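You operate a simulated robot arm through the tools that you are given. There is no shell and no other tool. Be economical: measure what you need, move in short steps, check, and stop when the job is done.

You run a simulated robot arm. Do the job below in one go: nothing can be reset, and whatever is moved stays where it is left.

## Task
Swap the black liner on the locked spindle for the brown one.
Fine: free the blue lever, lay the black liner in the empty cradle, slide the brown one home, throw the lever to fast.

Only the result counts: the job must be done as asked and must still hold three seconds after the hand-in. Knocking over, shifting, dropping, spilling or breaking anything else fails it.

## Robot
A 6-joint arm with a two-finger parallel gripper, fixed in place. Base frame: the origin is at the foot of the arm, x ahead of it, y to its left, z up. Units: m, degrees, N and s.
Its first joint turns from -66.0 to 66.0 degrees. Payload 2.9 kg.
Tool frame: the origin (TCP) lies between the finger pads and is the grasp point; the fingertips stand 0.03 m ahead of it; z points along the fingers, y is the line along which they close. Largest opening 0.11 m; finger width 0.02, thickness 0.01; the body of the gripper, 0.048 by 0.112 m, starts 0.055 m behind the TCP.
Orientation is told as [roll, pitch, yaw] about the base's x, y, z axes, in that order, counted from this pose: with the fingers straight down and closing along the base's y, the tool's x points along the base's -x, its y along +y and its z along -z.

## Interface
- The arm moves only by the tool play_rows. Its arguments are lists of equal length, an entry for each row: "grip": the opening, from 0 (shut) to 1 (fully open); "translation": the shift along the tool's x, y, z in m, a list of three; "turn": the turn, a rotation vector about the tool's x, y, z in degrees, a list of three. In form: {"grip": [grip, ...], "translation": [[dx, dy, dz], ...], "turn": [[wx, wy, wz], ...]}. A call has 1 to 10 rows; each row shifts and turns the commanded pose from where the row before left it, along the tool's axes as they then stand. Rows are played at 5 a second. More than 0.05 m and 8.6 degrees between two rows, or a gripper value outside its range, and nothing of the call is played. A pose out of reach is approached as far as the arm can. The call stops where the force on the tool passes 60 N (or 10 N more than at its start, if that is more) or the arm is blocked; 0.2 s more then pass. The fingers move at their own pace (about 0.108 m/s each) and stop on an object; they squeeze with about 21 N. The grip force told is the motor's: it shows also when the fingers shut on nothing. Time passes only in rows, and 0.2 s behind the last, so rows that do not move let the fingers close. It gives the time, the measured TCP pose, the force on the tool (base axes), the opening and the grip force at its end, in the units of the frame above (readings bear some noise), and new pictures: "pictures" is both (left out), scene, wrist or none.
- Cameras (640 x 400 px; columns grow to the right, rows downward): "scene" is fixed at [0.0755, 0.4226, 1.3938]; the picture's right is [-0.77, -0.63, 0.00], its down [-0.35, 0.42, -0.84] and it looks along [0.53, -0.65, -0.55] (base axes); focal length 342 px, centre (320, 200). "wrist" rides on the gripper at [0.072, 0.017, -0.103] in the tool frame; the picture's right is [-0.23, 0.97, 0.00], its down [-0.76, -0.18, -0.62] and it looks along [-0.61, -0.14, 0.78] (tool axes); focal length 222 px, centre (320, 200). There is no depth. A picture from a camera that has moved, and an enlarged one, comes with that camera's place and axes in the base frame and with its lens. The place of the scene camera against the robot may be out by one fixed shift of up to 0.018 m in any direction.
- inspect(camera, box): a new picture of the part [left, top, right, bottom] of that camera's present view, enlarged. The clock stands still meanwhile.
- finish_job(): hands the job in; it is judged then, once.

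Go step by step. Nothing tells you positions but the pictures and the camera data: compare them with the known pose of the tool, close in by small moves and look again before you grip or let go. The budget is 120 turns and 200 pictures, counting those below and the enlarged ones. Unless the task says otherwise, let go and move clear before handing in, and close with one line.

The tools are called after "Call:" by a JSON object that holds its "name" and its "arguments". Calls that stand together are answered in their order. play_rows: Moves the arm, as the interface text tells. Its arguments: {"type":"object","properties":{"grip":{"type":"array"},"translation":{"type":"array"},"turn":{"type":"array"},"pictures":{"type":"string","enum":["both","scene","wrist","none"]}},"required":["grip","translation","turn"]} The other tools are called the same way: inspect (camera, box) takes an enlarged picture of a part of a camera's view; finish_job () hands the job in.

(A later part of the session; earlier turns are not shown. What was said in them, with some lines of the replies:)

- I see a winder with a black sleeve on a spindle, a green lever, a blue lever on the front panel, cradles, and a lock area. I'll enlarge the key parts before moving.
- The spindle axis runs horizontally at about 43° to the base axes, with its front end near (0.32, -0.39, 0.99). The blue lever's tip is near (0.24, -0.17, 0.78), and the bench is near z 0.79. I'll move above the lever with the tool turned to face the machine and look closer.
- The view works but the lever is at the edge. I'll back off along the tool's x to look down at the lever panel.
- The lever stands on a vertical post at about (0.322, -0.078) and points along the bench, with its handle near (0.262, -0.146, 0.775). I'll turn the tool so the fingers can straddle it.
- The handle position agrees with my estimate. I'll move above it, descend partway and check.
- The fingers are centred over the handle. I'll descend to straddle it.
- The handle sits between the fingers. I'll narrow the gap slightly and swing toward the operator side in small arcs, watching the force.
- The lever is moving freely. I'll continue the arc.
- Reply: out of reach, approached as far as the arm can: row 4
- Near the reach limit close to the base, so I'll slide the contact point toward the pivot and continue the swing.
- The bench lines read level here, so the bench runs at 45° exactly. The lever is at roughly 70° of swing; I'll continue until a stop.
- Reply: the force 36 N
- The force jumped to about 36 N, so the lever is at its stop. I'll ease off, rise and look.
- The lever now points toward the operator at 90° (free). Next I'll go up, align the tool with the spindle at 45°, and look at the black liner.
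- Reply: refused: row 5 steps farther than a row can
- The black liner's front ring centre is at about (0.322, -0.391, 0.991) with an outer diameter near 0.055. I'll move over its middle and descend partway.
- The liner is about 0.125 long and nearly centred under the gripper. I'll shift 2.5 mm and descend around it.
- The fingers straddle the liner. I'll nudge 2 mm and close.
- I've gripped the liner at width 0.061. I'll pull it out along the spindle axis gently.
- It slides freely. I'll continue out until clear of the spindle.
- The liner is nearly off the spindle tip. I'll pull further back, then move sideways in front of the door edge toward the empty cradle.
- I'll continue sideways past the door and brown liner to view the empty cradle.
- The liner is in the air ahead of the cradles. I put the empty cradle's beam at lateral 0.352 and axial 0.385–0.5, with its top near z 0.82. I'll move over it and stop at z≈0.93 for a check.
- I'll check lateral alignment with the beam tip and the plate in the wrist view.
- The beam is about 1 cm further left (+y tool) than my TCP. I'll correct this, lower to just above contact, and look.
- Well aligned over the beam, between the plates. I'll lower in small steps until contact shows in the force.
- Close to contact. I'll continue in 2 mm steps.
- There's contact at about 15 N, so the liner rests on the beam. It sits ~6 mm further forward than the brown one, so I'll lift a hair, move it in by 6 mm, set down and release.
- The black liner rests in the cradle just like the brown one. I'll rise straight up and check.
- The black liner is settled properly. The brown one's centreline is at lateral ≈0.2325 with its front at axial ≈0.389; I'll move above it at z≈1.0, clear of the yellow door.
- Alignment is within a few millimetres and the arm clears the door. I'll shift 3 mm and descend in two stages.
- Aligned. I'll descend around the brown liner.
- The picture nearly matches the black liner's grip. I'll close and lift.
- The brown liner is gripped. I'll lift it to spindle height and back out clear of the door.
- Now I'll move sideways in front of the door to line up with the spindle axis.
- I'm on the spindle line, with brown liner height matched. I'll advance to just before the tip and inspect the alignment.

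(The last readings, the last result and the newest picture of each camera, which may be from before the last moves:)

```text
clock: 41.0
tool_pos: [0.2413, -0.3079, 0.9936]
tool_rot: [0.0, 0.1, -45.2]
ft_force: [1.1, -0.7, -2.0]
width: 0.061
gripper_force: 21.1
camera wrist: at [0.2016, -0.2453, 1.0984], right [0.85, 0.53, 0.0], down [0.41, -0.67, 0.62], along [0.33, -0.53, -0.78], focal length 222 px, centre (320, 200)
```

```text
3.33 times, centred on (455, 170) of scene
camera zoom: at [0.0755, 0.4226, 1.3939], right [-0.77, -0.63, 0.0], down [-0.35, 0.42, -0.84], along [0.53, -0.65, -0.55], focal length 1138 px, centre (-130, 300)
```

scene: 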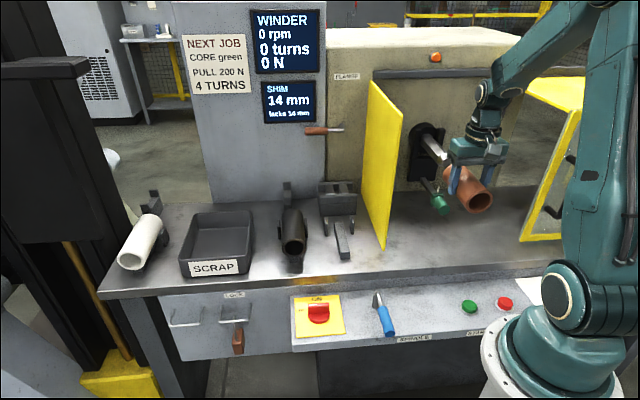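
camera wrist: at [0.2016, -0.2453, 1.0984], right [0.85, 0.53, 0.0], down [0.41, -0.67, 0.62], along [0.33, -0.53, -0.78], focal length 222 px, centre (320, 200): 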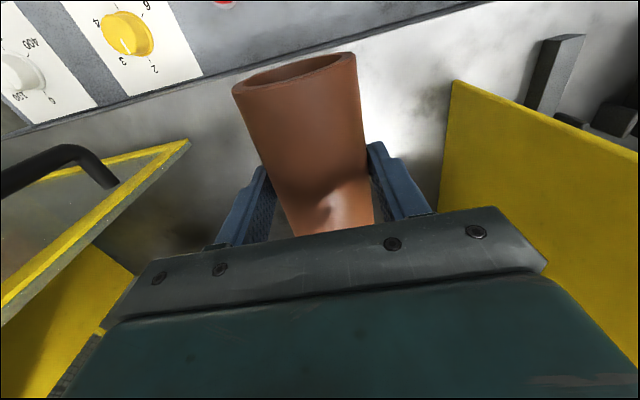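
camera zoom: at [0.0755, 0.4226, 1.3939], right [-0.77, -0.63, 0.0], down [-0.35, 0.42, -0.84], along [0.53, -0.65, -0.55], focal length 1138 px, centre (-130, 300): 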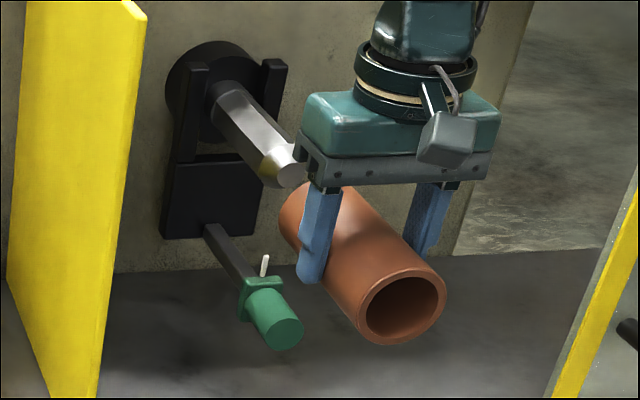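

Brown liner is tracking the same image line the black one did. I'll insert in small steps, watching force.

Call:
{"name": "play_rows", "arguments": {"grip": [0.3, 0.3, 0.3, 0.3], "translation": [[-0.015, 0, 0], [-0.015, 0, 0], [-0.015, 0, 0], [-0.01, 0, 0]], "turn": [[0, 0, 0], [0, 0, 0], [0, 0, 0], [0, 0, 0]]}}

Call:
{"name": "inspect", "arguments": {"camera": "scene", "box": [400, 110, 510, 230]}}

```text
clock: 42.0
tool_pos: [0.2793, -0.3485, 0.9955]
tool_rot: [0.0, -0.1, -45.3]
ft_force: [-0.9, -0.4, -2.1]
width: 0.0605
gripper_force: 21.2
camera wrist: at [0.2392, -0.2846, 1.0997], right [0.85, 0.53, 0.0], down [0.41, -0.67, 0.62], along [0.33, -0.53, -0.78], focal length 222 px, centre (320, 200)
```

scene: 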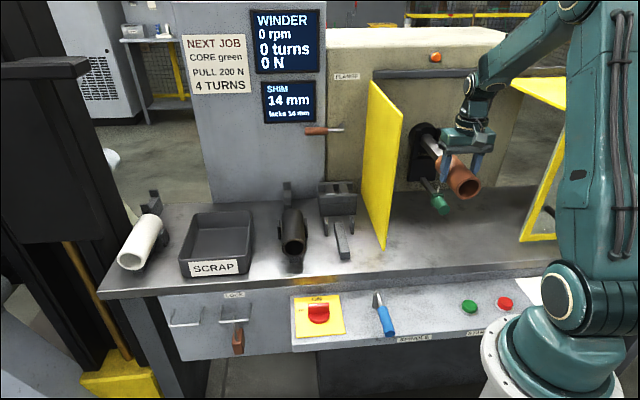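
wrist: 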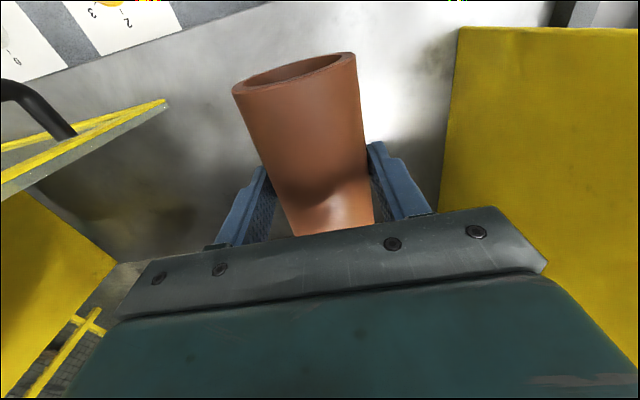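

```text
3.33 times, centred on (455, 170) of scene
camera zoom: at [0.0755, 0.4226, 1.3939], right [-0.77, -0.63, 0.0], down [-0.35, 0.42, -0.84], along [0.53, -0.65, -0.55], focal length 1138 px, centre (-130, 300)
```

zoom: 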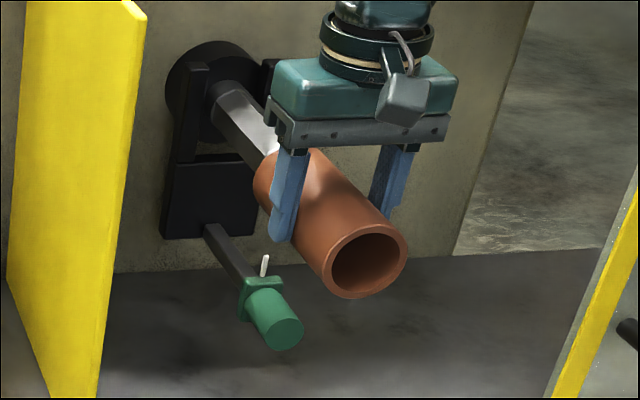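

No contact so far. I'll continue in 1 cm steps.

Call:
{"name": "play_rows", "arguments": {"grip": [0.3, 0.3, 0.3, 0.3], "translation": [[-0.01, 0.0005, 0], [-0.01, 0, 0], [-0.01, 0, 0], [-0.01, 0, 0]], "turn": [[0, 0, 0], [0, 0, 0], [0, 0, 0], [0, 0, 0]]}}

Call:
{"name": "inspect", "arguments": {"camera": "scene", "box": [400, 110, 510, 230]}}

```text
clock: 43.0
tool_pos: [0.3069, -0.3758, 0.9952]
tool_rot: [0.0, 0.0, -45.2]
ft_force: [0.3, 1.2, -1.7]
width: 0.0606
gripper_force: 20.8
camera wrist: at [0.2681, -0.3128, 1.1005], right [0.85, 0.53, 0.0], down [0.41, -0.67, 0.62], along [0.33, -0.53, -0.78], focal length 222 px, centre (320, 200)
```

scene: 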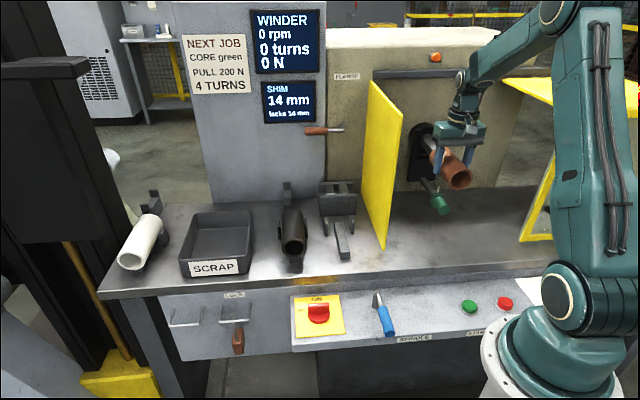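
wrist: 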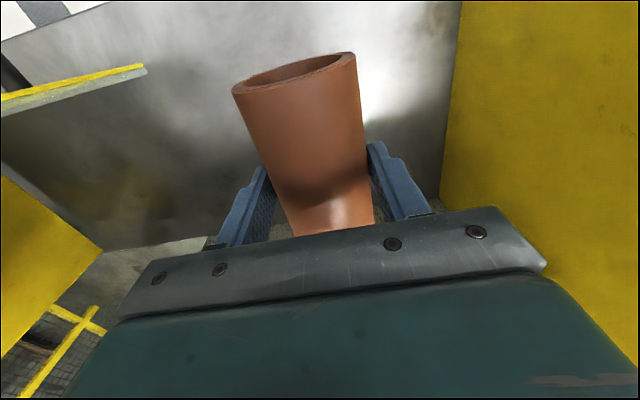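

```text
3.33 times, centred on (455, 170) of scene
camera zoom: at [0.0755, 0.4226, 1.3939], right [-0.77, -0.63, 0.0], down [-0.35, 0.42, -0.84], along [0.53, -0.65, -0.55], focal length 1138 px, centre (-130, 300)
```

zoom: 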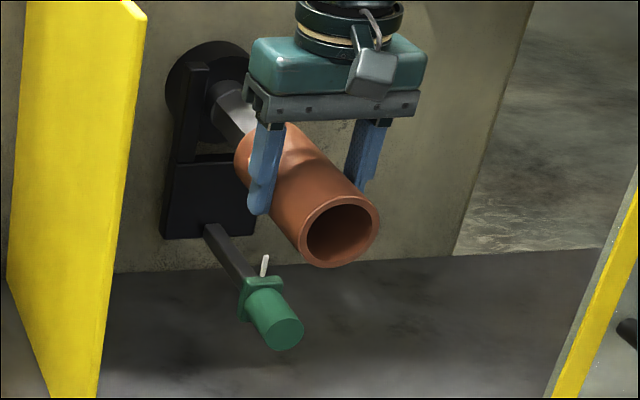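

The liner is over the spindle with no side force. Continuing.

Call:
{"name": "play_rows", "arguments": {"grip": [0.3, 0.3, 0.3, 0.3, 0.3, 0.3], "translation": [[-0.012, 0, 0], [-0.012, 0, 0], [-0.012, 0, 0], [-0.012, 0, 0], [-0.012, 0, 0], [-0.01, 0, 0]], "turn": [[0, 0, 0], [0, 0, 0], [0, 0, 0], [0, 0, 0], [0, 0, 0], [0, 0, 0]]}}

Call:
{"name": "inspect", "arguments": {"camera": "scene", "box": [390, 100, 490, 220]}}

```text
clock: 44.4
tool_pos: [0.3568, -0.4252, 0.9952]
tool_rot: [0.0, -0.1, -45.3]
ft_force: [1.1, -0.5, -1.2]
width: 0.061
gripper_force: 20.9
camera wrist: at [0.3171, -0.3621, 1.0997], right [0.85, 0.53, 0.0], down [0.41, -0.67, 0.62], along [0.33, -0.53, -0.78], focal length 222 px, centre (320, 200)
```

scene: 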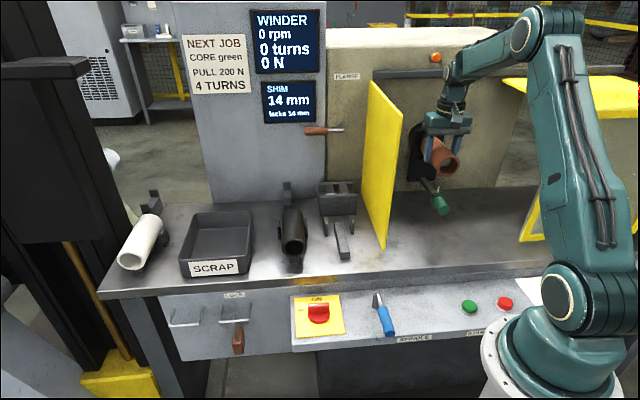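
wrist: 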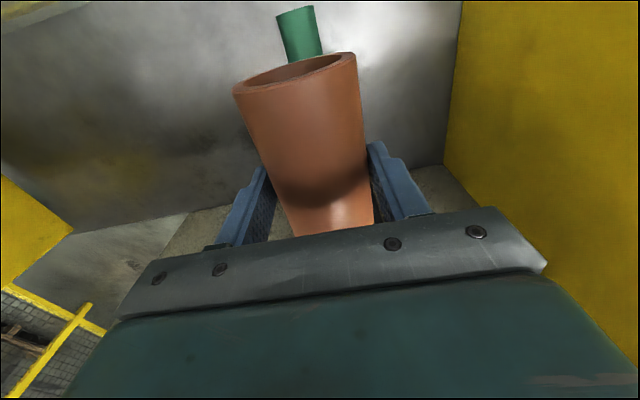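

```text
3.33 times, centred on (440, 160) of scene
camera zoom: at [0.0755, 0.4226, 1.3939], right [-0.77, -0.63, 0.0], down [-0.35, 0.42, -0.84], along [0.53, -0.65, -0.55], focal length 1138 px, centre (-80, 333)
```

zoom: 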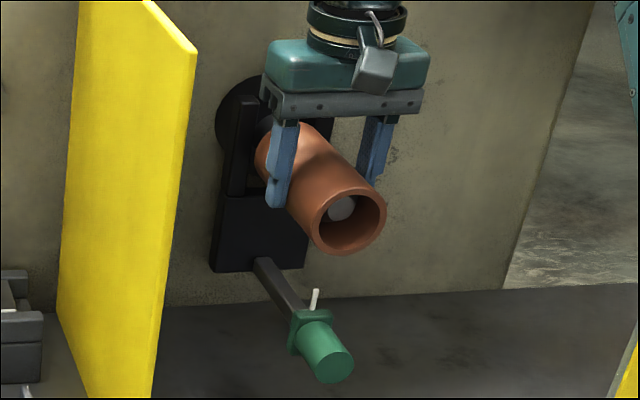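

Nearly home. I'll advance in 4 mm steps until it seats.

Call:
{"name": "play_rows", "arguments": {"grip": [0.3, 0.3, 0.3, 0.3], "translation": [[-0.004, 0, 0], [-0.004, 0, 0], [-0.004, 0, 0], [-0.003, 0, 0]], "turn": [[0, 0, 0], [0, 0, 0], [0, 0, 0], [0, 0, 0]], "pictures": "none"}}

Call:
{"name": "inspect", "arguments": {"camera": "scene", "box": [380, 60, 500, 220]}}

```text
clock: 45.4
tool_pos: [0.3671, -0.4361, 0.9964]
tool_rot: [0.0, 0.0, -45.2]
ft_force: [-0.5, 0.7, -1.8]
width: 0.0602
gripper_force: 21.5
```

```text
2.50 times, centred on (440, 140) of scene
camera zoom: at [0.0755, 0.4226, 1.3939], right [-0.77, -0.63, 0.0], down [-0.35, 0.42, -0.84], along [0.53, -0.65, -0.55], focal length 854 px, centre (20, 350)
```

zoom: 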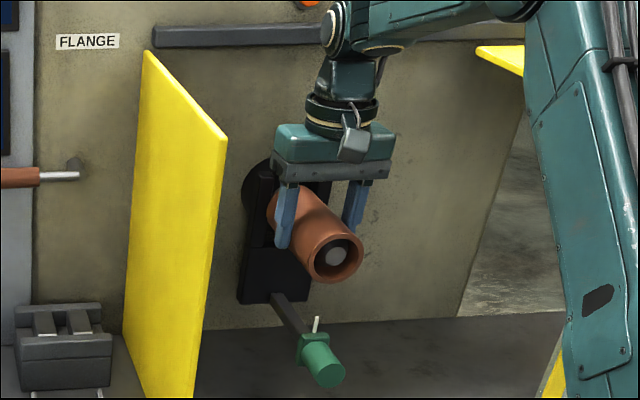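

The brown liner is where the black one was, but there is no stop felt yet. I'll push on in 2 mm steps to find the seat.

Call:
{"name": "play_rows", "arguments": {"grip": [0.3, 0.3, 0.3], "translation": [[-0.002, 0, 0], [-0.002, 0, 0], [0, 0, 0]], "turn": [[0, 0, 0], [0, 0, 0], [0, 0, 0]]}}

Call:
{"name": "inspect", "arguments": {"camera": "wrist", "box": [180, 0, 480, 240]}}

```text
clock: 46.2
tool_pos: [0.3687, -0.4385, 0.995]
tool_rot: [0.0, 0.1, -45.2]
ft_force: [-9.1, 9.5, -0.8]
width: 0.0607
gripper_force: 20.7
camera wrist: at [0.33, -0.3751, 1.1], right [0.85, 0.53, 0.0], down [0.41, -0.67, 0.62], along [0.33, -0.53, -0.78], focal length 222 px, centre (320, 200)
```

scene: 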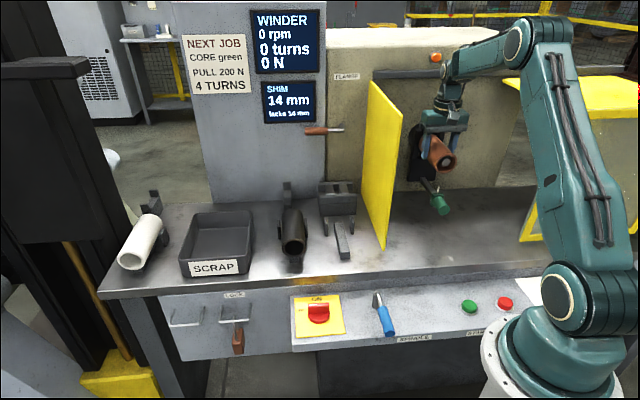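
wrist: 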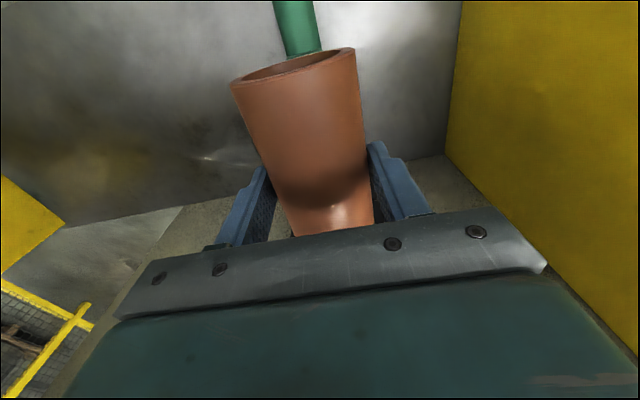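

```text
1.67 times, centred on (330, 120) of wrist
camera zoom: at [0.33, -0.3751, 1.1], right [0.85, 0.53, 0.0], down [0.41, -0.67, 0.62], along [0.33, -0.53, -0.78], focal length 370 px, centre (303, 333)
```

zoom: 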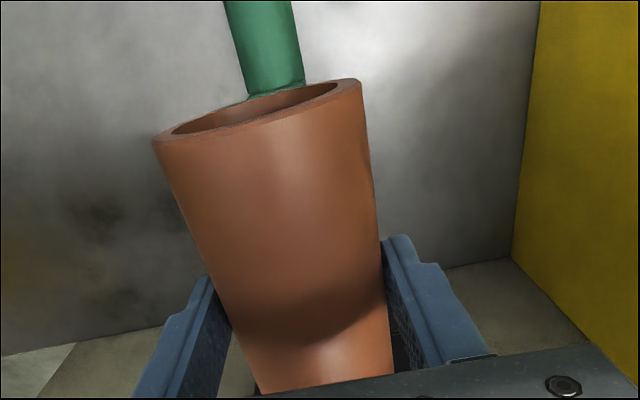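

A 13 N axial reaction: the liner has seated against its stop. I'll give a light final push, then release.

Call:
{"name": "play_rows", "arguments": {"grip": [0.3, 0.3, 0.3, 0.45, 0.6, 0.75, 0.8, 0.8], "translation": [[-0.0015, 0, 0], [0, 0, 0], [0.0015, 0, 0], [0, 0, 0], [0, 0, 0], [0, 0, 0], [0, 0, 0], [0, 0, 0]], "turn": [[0, 0, 0], [0, 0, 0], [0, 0, 0], [0, 0, 0], [0, 0, 0], [0, 0, 0], [0, 0, 0], [0, 0, 0]]}}

Call:
{"name": "inspect", "arguments": {"camera": "wrist", "box": [180, 0, 480, 240]}}

Call:
{"name": "inspect", "arguments": {"camera": "scene", "box": [380, 60, 500, 220]}}

```text
clock: 48.0
tool_pos: [0.3701, -0.4386, 0.9958]
tool_rot: [0.1, 0.0, -45.1]
ft_force: [-0.3, 0.0, -0.1]
width: 0.0881
gripper_force: 0.1
camera wrist: at [0.3302, -0.3756, 1.1006], right [0.85, 0.53, 0.0], down [0.41, -0.67, 0.62], along [0.33, -0.53, -0.78], focal length 222 px, centre (320, 200)
```

scene: 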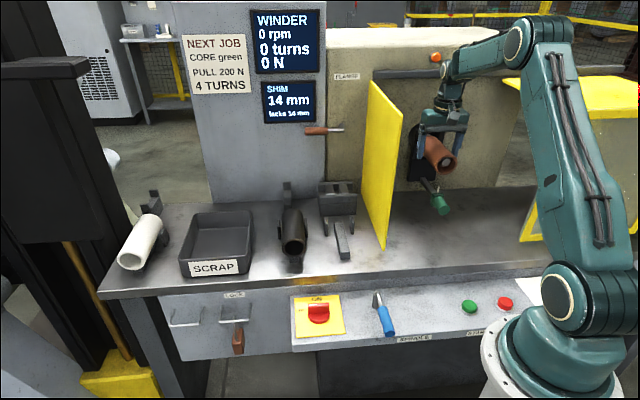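
wrist: 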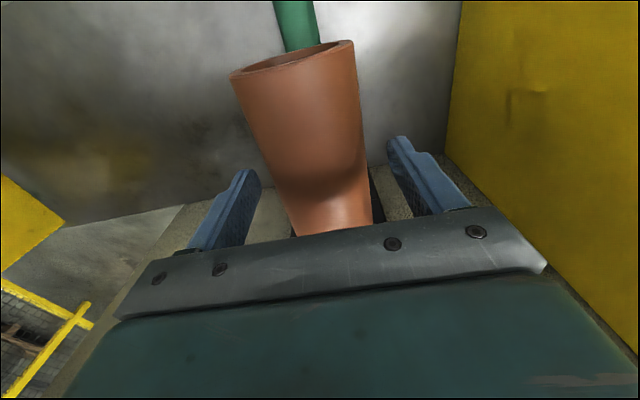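

```text
1.67 times, centred on (330, 120) of wrist
camera zoom: at [0.3302, -0.3756, 1.1006], right [0.85, 0.53, 0.0], down [0.41, -0.67, 0.62], along [0.33, -0.53, -0.78], focal length 370 px, centre (303, 333)
```

zoom: 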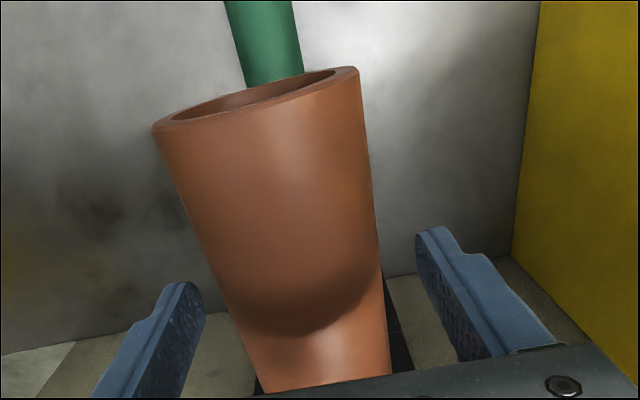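

```text
2.50 times, centred on (440, 140) of scene
camera zoom: at [0.0755, 0.4226, 1.3938], right [-0.77, -0.63, 0.0], down [-0.35, 0.42, -0.84], along [0.53, -0.65, -0.55], focal length 854 px, centre (20, 350)
```

zoom: 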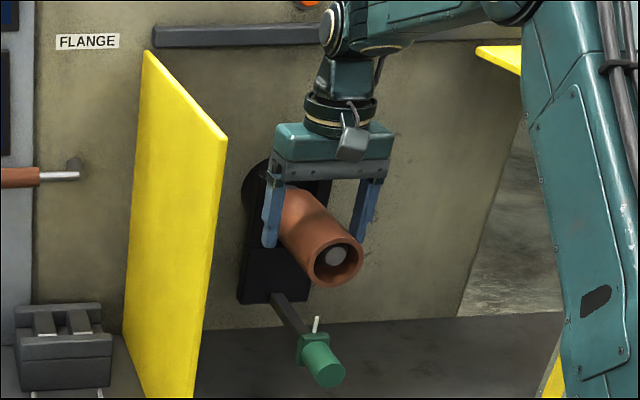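

Released; the liner hangs on the spindle. I'll rise straight up and view its seat.

Call:
{"name": "play_rows", "arguments": {"grip": [0.8, 0.8, 0.8, 0.8], "translation": [[0, 0, -0.02], [0, 0, -0.04], [0, 0, -0.04], [0, 0, -0.03]], "turn": [[0, 0, 0], [0, 0, 0], [0, 0, 0], [0, 0, 0]]}}

Call:
{"name": "inspect", "arguments": {"camera": "wrist", "box": [220, 60, 400, 240]}}

Call:
{"name": "inspect", "arguments": {"camera": "scene", "box": [390, 110, 490, 220]}}

```text
clock: 49.0
tool_pos: [0.3702, -0.4391, 1.128]
tool_rot: [-0.1, 0.2, -45.2]
ft_force: [0.0, -0.7, -0.1]
width: 0.0879
gripper_force: 0.0
camera wrist: at [0.3305, -0.3762, 1.2321], right [0.85, 0.52, 0.0], down [0.41, -0.67, 0.62], along [0.33, -0.53, -0.78], focal length 222 px, centre (320, 200)
```

scene: 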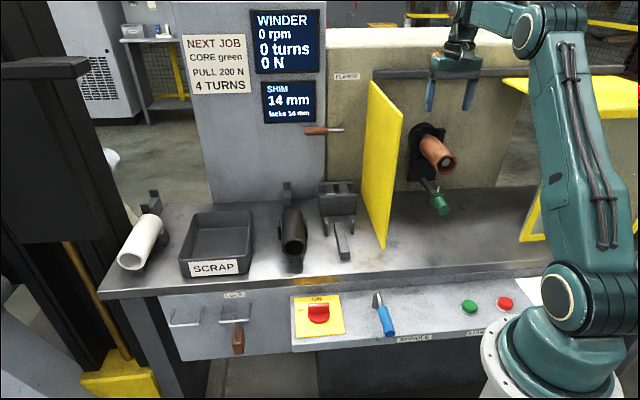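
wrist: 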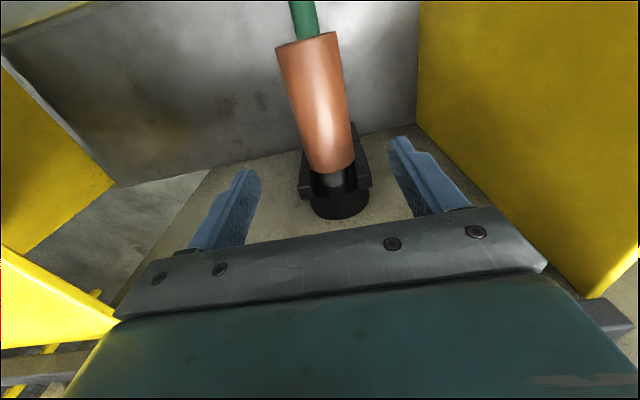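

```text
2.22 times, centred on (310, 150) of wrist
camera zoom: at [0.3305, -0.3762, 1.2321], right [0.85, 0.52, 0.0], down [0.41, -0.67, 0.62], along [0.33, -0.53, -0.78], focal length 494 px, centre (342, 311)
```

zoom: 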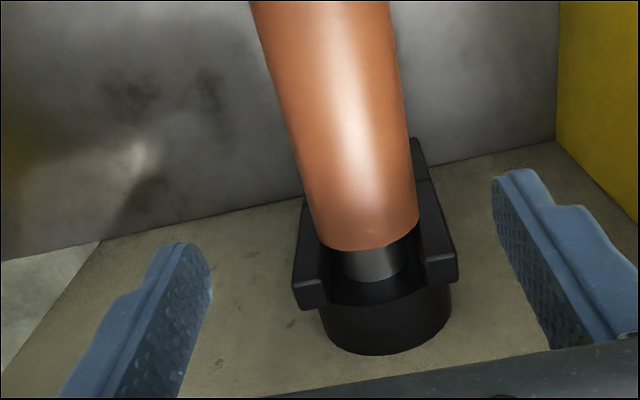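

```text
3.64 times, centred on (440, 165) of scene
camera zoom: at [0.0755, 0.4226, 1.3938], right [-0.77, -0.63, 0.0], down [-0.35, 0.42, -0.84], along [0.53, -0.65, -0.55], focal length 1242 px, centre (-116, 327)
```

zoom: 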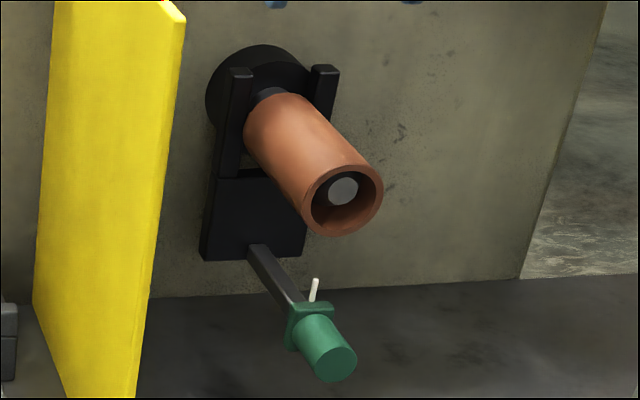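

The brown liner is seated exactly where the black one was, against the U-shaped shim. Next I'll retreat and return above the blue lever, which points toward the operator from its pivot at about (0.320, -0.075).

Call:
{"name": "play_rows", "arguments": {"grip": [0.8, 0.8, 0.8, 0.7, 0.6, 0.5, 0.5, 0.5, 0.5, 0.5], "translation": [[0.048, 0, 0], [0.048, 0, 0], [0.048, 0, 0], [0.048, 0, 0], [0.03, 0.037, 0], [0.03, 0.037, 0], [0.03, 0.037, 0], [0.03, 0.037, 0], [0.023, 0.037, 0], [0.023, 0.037, 0]], "turn": [[0, 0, 0], [0, 0, 0], [0, 0, 0], [0, 0, 0], [0, 0, 0], [0, 0, 0], [0, 0, 0], [0, 0, 0], [0, 0, 0], [0, 0, 0]]}}

Call:
{"name": "inspect", "arguments": {"camera": "scene", "box": [390, 110, 490, 220]}}

```text
clock: 51.2
tool_pos: [0.2741, -0.0299, 1.1279]
tool_rot: [0.1, 0.1, -45.2]
ft_force: [0.3, 0.1, 0.4]
width: 0.0551
gripper_force: 0.2
camera wrist: at [0.2342, 0.0339, 1.2318], right [0.85, 0.52, 0.0], down [0.41, -0.67, 0.62], along [0.33, -0.53, -0.78], focal length 222 px, centre (320, 200)
```

scene: 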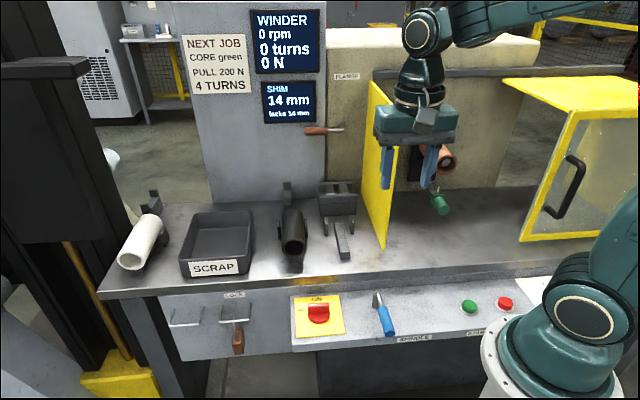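
wrist: 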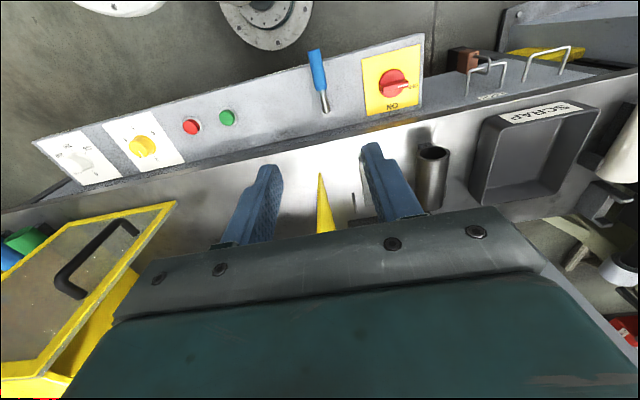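

```text
3.64 times, centred on (440, 165) of scene
camera zoom: at [0.0755, 0.4226, 1.3938], right [-0.77, -0.63, 0.0], down [-0.35, 0.42, -0.84], along [0.53, -0.65, -0.55], focal length 1242 px, centre (-116, 327)
```

zoom: 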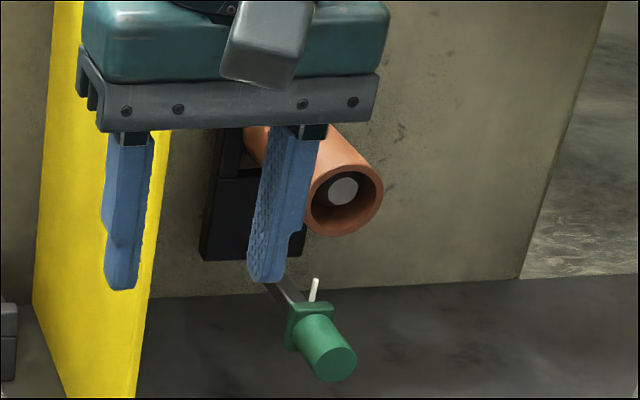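

The lever handle is right below the tool. I'll descend partway and verify.

Call:
{"name": "play_rows", "arguments": {"grip": [0.5, 0.5, 0.5, 0.5, 0.5, 0.5], "translation": [[0, 0, 0.045], [0, 0, 0.045], [0, 0, 0.045], [0, 0, 0.045], [0, 0, 0.045], [0, 0, 0.025]], "turn": [[0, 0, 0], [0, 0, 0], [0, 0, 0], [0, 0, 0], [0, 0, 0], [0, 0, 0]], "pictures": "wrist"}}

```text
clock: 52.6
tool_pos: [0.2732, -0.0276, 0.8751]
tool_rot: [0.1, -0.1, -45.1]
ft_force: [0.6, 0.1, 0.6]
width: 0.0551
gripper_force: 0.1
camera wrist: at [0.2336, 0.0349, 0.9795], right [0.85, 0.53, 0.0], down [0.41, -0.67, 0.62], along [0.33, -0.53, -0.78], focal length 222 px, centre (320, 200)
```

wrist: 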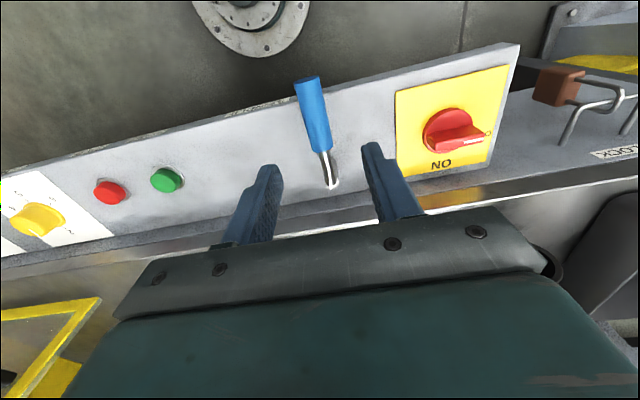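

Centred. I'll descend to straddle the handle, narrow the gap, and begin swinging back.

Call:
{"name": "play_rows", "arguments": {"grip": [0.5, 0.5, 0.4, 0.36, 0.36, 0.36, 0.36], "translation": [[0, 0, 0.04], [0, 0, 0.04], [0, 0, 0.012], [0, 0, 0], [-0.0006, -0.009, 0], [-0.0006, -0.009, 0], [-0.0006, -0.009, 0]], "turn": [[0, 0, 0], [0, 0, 0], [0, 0, 0], [0, 0, 0], [0, 0, -8], [0, 0, -8], [0, 0, -8]]}}

Call:
{"name": "inspect", "arguments": {"camera": "scene", "box": [350, 240, 490, 340]}}

```text
clock: 54.2
tool_pos: [0.2599, -0.0529, 0.7834]
tool_rot: [0.0, 0.0, -21.1]
ft_force: [-0.6, -0.9, -0.4]
width: 0.0397
gripper_force: 0.1
camera wrist: at [0.1979, -0.0103, 0.8888], right [0.56, 0.83, 0.0], down [0.65, -0.44, 0.62], along [0.52, -0.35, -0.78], focal length 222 px, centre (320, 200)
```

scene: 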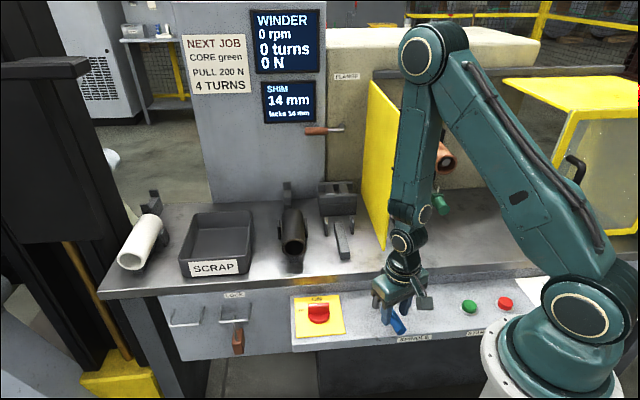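
wrist: 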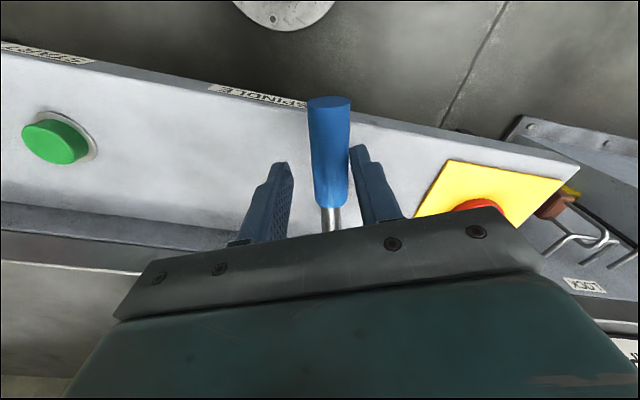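

```text
4.00 times, centred on (420, 290) of scene
camera zoom: at [0.0755, 0.4226, 1.3938], right [-0.77, -0.63, 0.0], down [-0.35, 0.42, -0.84], along [0.53, -0.65, -0.55], focal length 1366 px, centre (-80, -160)
```

zoom: 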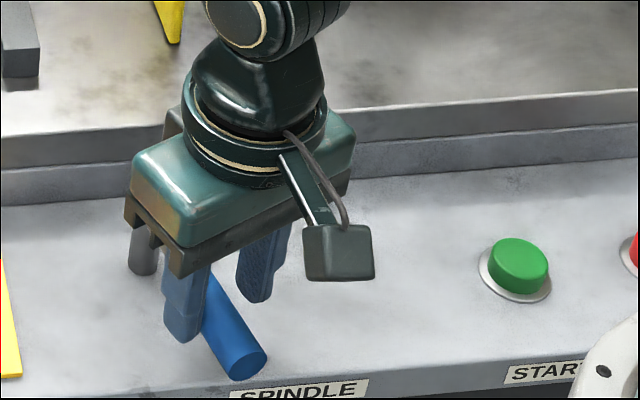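

The lever follows. Continuing the arc back.

Call:
{"name": "play_rows", "arguments": {"grip": [0.36, 0.36, 0.36, 0.36, 0.36], "translation": [[-0.0006, -0.009, 0], [-0.0006, -0.009, 0], [-0.0006, -0.009, 0], [-0.0006, -0.009, 0], [-0.0006, -0.009, 0]], "turn": [[0, 0, -8], [0, 0, -8], [0, 0, -8], [0, 0, -8], [0, 0, -8]]}}

Call:
{"name": "inspect", "arguments": {"camera": "scene", "box": [350, 240, 490, 340]}}

```text
clock: 55.4
tool_pos: [0.2589, -0.0963, 0.7833]
tool_rot: [0.1, 0.0, 18.9]
ft_force: [-0.3, 1.0, 0.1]
width: 0.0397
gripper_force: 0.3
camera wrist: at [0.1845, -0.1037, 0.888], right [-0.1, 0.99, 0.0], down [0.78, 0.08, 0.62], along [0.62, 0.06, -0.78], focal length 222 px, centre (320, 200)
```

scene: 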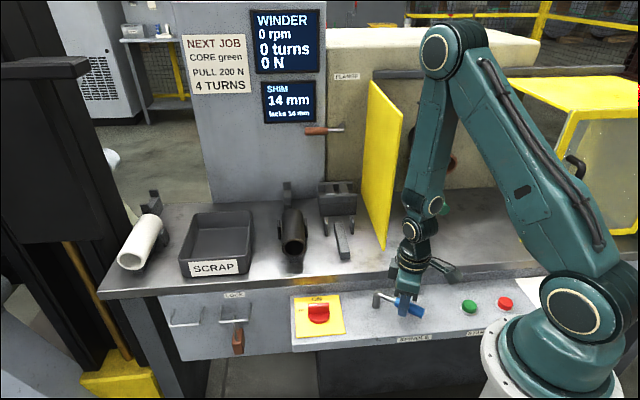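
wrist: 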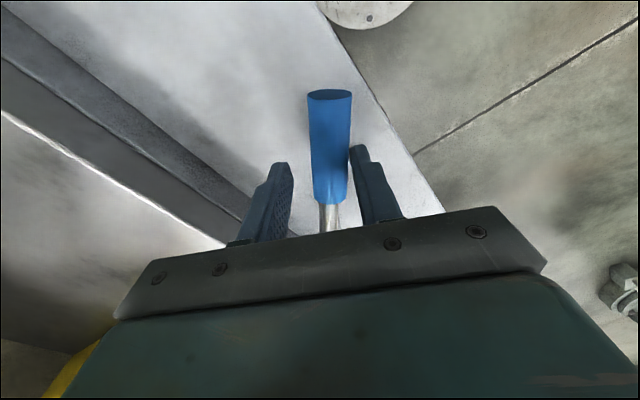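

```text
4.00 times, centred on (420, 290) of scene
camera zoom: at [0.0755, 0.4226, 1.3938], right [-0.77, -0.63, 0.0], down [-0.35, 0.42, -0.84], along [0.53, -0.65, -0.55], focal length 1366 px, centre (-80, -160)
```

zoom: 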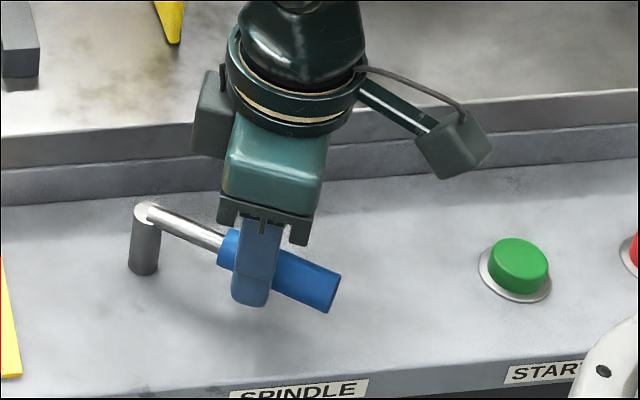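

About 30° remains. I'll continue and then press to the stop in small steps.

Call:
{"name": "play_rows", "arguments": {"grip": [0.36, 0.36, 0.36, 0.36], "translation": [[-0.0006, -0.009, 0], [-0.0006, -0.009, 0], [-0.0006, -0.009, 0], [-0.0002, -0.0045, 0]], "turn": [[0, 0, -8], [0, 0, -8], [0, 0, -8], [0, 0, -4]]}}

Call:
{"name": "inspect", "arguments": {"camera": "scene", "box": [350, 240, 490, 340]}}

```text
clock: 56.4
tool_pos: [0.2779, -0.1215, 0.7827]
tool_rot: [0.0, 0.0, 46.9]
ft_force: [-1.4, -0.4, 0.0]
width: 0.0397
gripper_force: 0.1
camera wrist: at [0.2147, -0.1627, 0.8876], right [-0.56, 0.83, 0.0], down [0.65, 0.44, 0.62], along [0.52, 0.35, -0.78], focal length 222 px, centre (320, 200)
```

scene: 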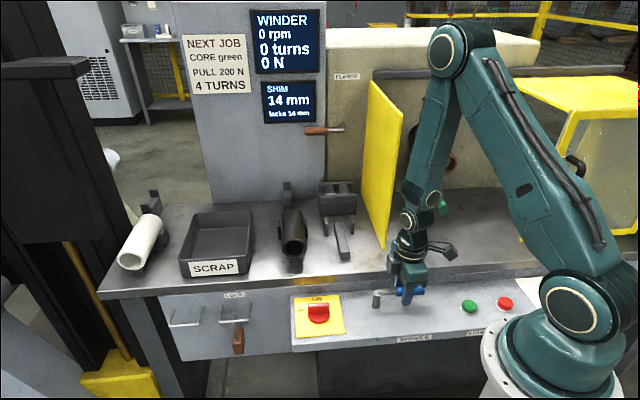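
wrist: 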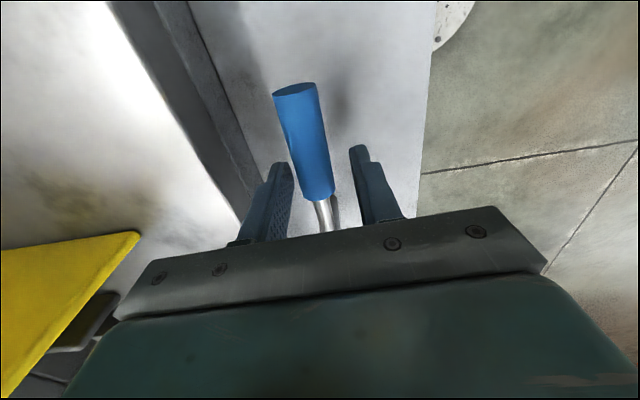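

```text
4.00 times, centred on (420, 290) of scene
camera zoom: at [0.0755, 0.4226, 1.3938], right [-0.77, -0.63, 0.0], down [-0.35, 0.42, -0.84], along [0.53, -0.65, -0.55], focal length 1366 px, centre (-80, -160)
```

zoom: 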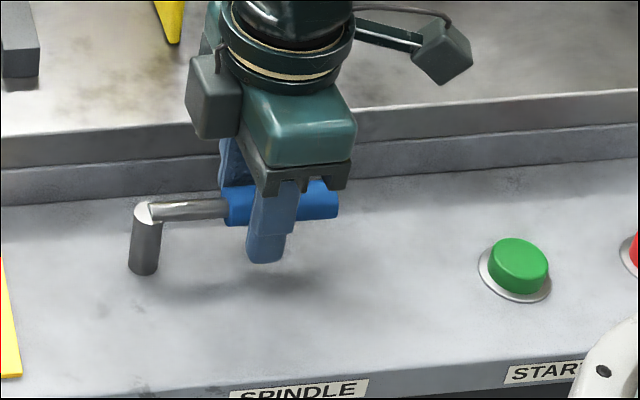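

The lever looks almost back at its original position. I'll press lightly toward the stop to be certain.

Call:
{"name": "play_rows", "arguments": {"grip": [0.36, 0.36, 0.36, 0.36], "translation": [[0, -0.004, 0], [0, -0.004, 0], [0, -0.003, 0], [0, 0, 0]], "turn": [[0, 0, 0], [0, 0, 0], [0, 0, 0], [0, 0, 0]]}}

Call:
{"name": "inspect", "arguments": {"camera": "scene", "box": [350, 240, 490, 340]}}

```text
clock: 57.4
tool_pos: [0.2845, -0.128, 0.7832]
tool_rot: [0.0, 0.0, 46.8]
ft_force: [-0.8, -0.3, -0.2]
width: 0.0396
gripper_force: 0.0
camera wrist: at [0.2221, -0.1707, 0.8879], right [-0.55, 0.83, 0.0], down [0.65, 0.43, 0.62], along [0.52, 0.35, -0.78], focal length 222 px, centre (320, 200)
```

scene: 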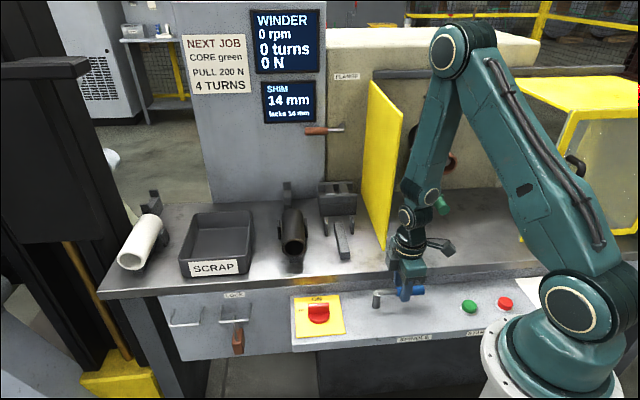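
wrist: 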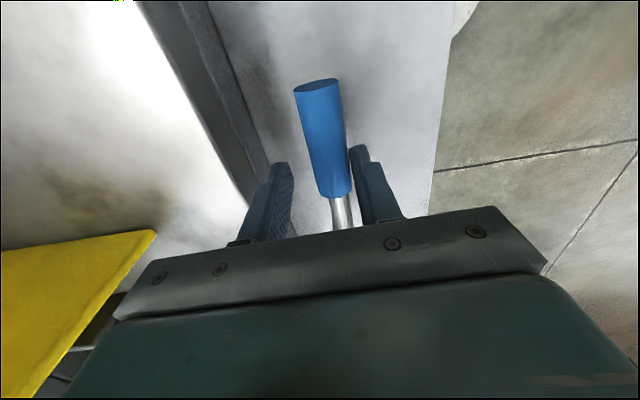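

```text
4.00 times, centred on (420, 290) of scene
camera zoom: at [0.0755, 0.4226, 1.3938], right [-0.77, -0.63, 0.0], down [-0.35, 0.42, -0.84], along [0.53, -0.65, -0.55], focal length 1366 px, centre (-80, -160)
```

zoom: 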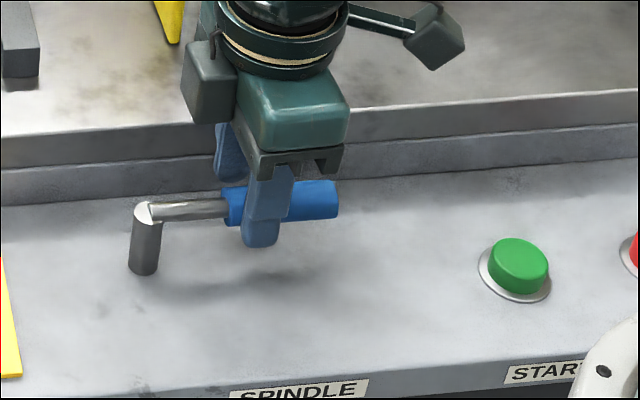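

The lever stayed put, seemingly snapped into its detent. One more light press will confirm.

Call:
{"name": "play_rows", "arguments": {"grip": [0.36, 0.36, 0.36], "translation": [[0, -0.003, 0], [0, -0.002, 0], [0, 0, 0]], "turn": [[0, 0, 0], [0, 0, 0], [0, 0, 0]], "pictures": "none"}}

```text
clock: 58.2
tool_pos: [0.2873, -0.1309, 0.7822]
tool_rot: [0.1, 0.0, 46.8]
ft_force: [-4.7, 7.4, 6.0]
width: 0.0444
gripper_force: 5.2
```

The lever resists at the stop (~9 N), so it is at fast. I'll ease off, open and rise clear.

Call:
{"name": "play_rows", "arguments": {"grip": [0.36, 0.5, 0.5, 0.5, 0.5, 0.5, 0.5], "translation": [[0, 0.008, 0], [0, 0, 0], [0, 0, -0.03], [0, 0, -0.05], [0, 0, -0.05], [0, 0, -0.05], [0, 0, -0.05]], "turn": [[0, 0, 0], [0, 0, 0], [0, 0, 0], [0, 0, 0], [0, 0, 0], [0, 0, 0], [0, 0, 0]]}}

Call:
{"name": "inspect", "arguments": {"camera": "scene", "box": [340, 260, 540, 350]}}

Call:
{"name": "inspect", "arguments": {"camera": "scene", "box": [160, 0, 360, 150]}}

```text
clock: 59.8
tool_pos: [0.2822, -0.1227, 1.0134]
tool_rot: [0.1, 0.1, 46.9]
ft_force: [-0.1, -0.4, -0.3]
width: 0.0551
gripper_force: 0.1
camera wrist: at [0.2202, -0.1646, 1.1183], right [-0.55, 0.83, 0.0], down [0.65, 0.43, 0.62], along [0.52, 0.35, -0.78], focal length 222 px, centre (320, 200)
```

scene: 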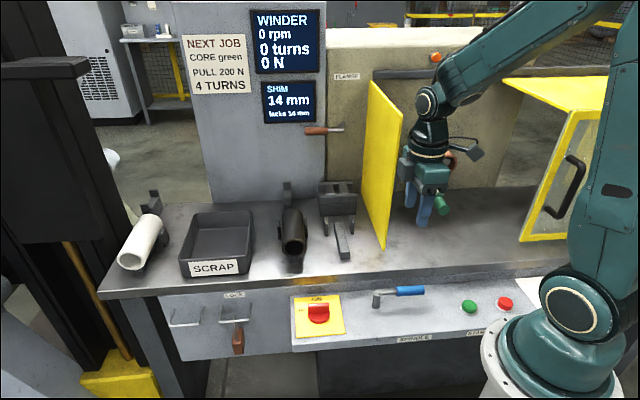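
wrist: 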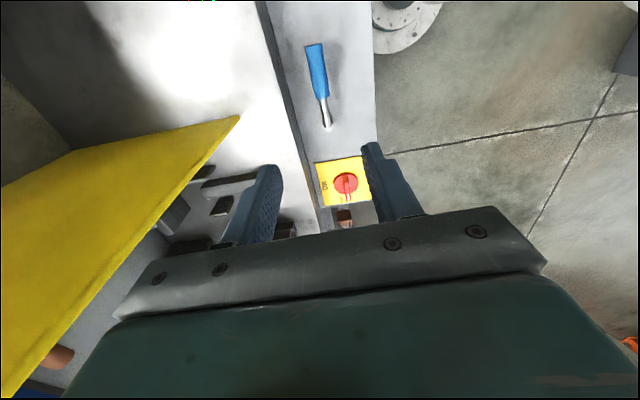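

```text
3.20 times, centred on (440, 305) of scene
camera zoom: at [0.0755, 0.4226, 1.3938], right [-0.77, -0.63, 0.0], down [-0.35, 0.42, -0.84], along [0.53, -0.65, -0.55], focal length 1093 px, centre (-64, -136)
```

zoom: 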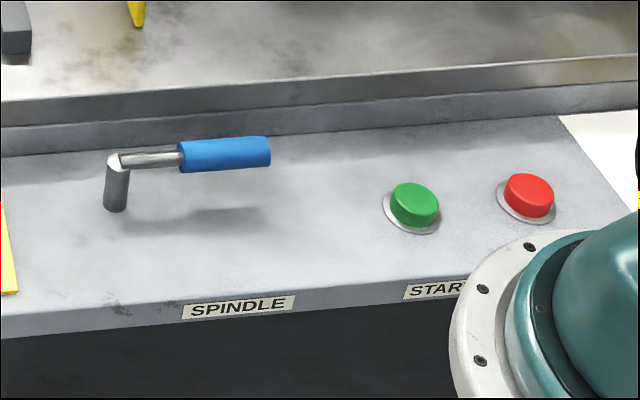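

```text
2.67 times, centred on (260, 75) of scene
camera zoom: at [0.0755, 0.4226, 1.3938], right [-0.77, -0.63, 0.0], down [-0.35, 0.42, -0.84], along [0.53, -0.65, -0.55], focal length 911 px, centre (480, 533)
```

zoom: 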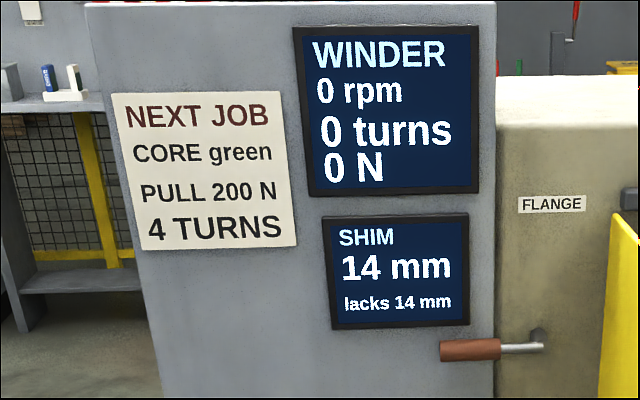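

The lever is back in its original fast position. I'll move up out of the way and take one final look at the spindle and cradle.

Call:
{"name": "play_rows", "arguments": {"grip": [0.5, 0.5, 0.5], "translation": [[0, 0, -0.05], [0, 0, -0.05], [0, 0, -0.05]], "turn": [[0, 0, 0], [0, 0, 0], [0, 0, 0]], "pictures": "none"}}

Call:
{"name": "inspect", "arguments": {"camera": "scene", "box": [250, 100, 500, 280]}}

```text
clock: 60.6
tool_pos: [0.2791, -0.1234, 1.166]
tool_rot: [0.0, 0.1, 46.8]
ft_force: [-0.3, -0.6, 0.3]
width: 0.0552
gripper_force: 0.0
```

```text
2.22 times, centred on (375, 190) of scene
camera zoom: at [0.0755, 0.4226, 1.3938], right [-0.77, -0.63, 0.0], down [-0.35, 0.42, -0.84], along [0.53, -0.65, -0.55], focal length 759 px, centre (198, 222)
```

zoom: 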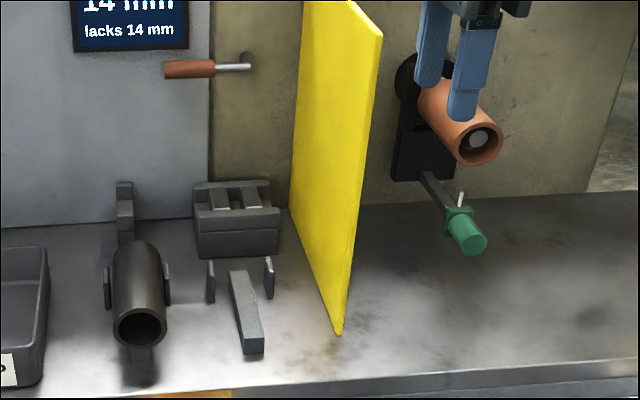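

The black liner rests in the cradle that was empty, the brown one is home on the spindle, and the lever is at fast. The hand is clear, so I'm handing in.

Call:
{"name": "finish_job", "arguments": {}}

```text
The job is handed in.
```

The brown liner is home on the spindle, the black liner is in the cradle that was empty, the blue lever is back at fast, and the job is handed in.
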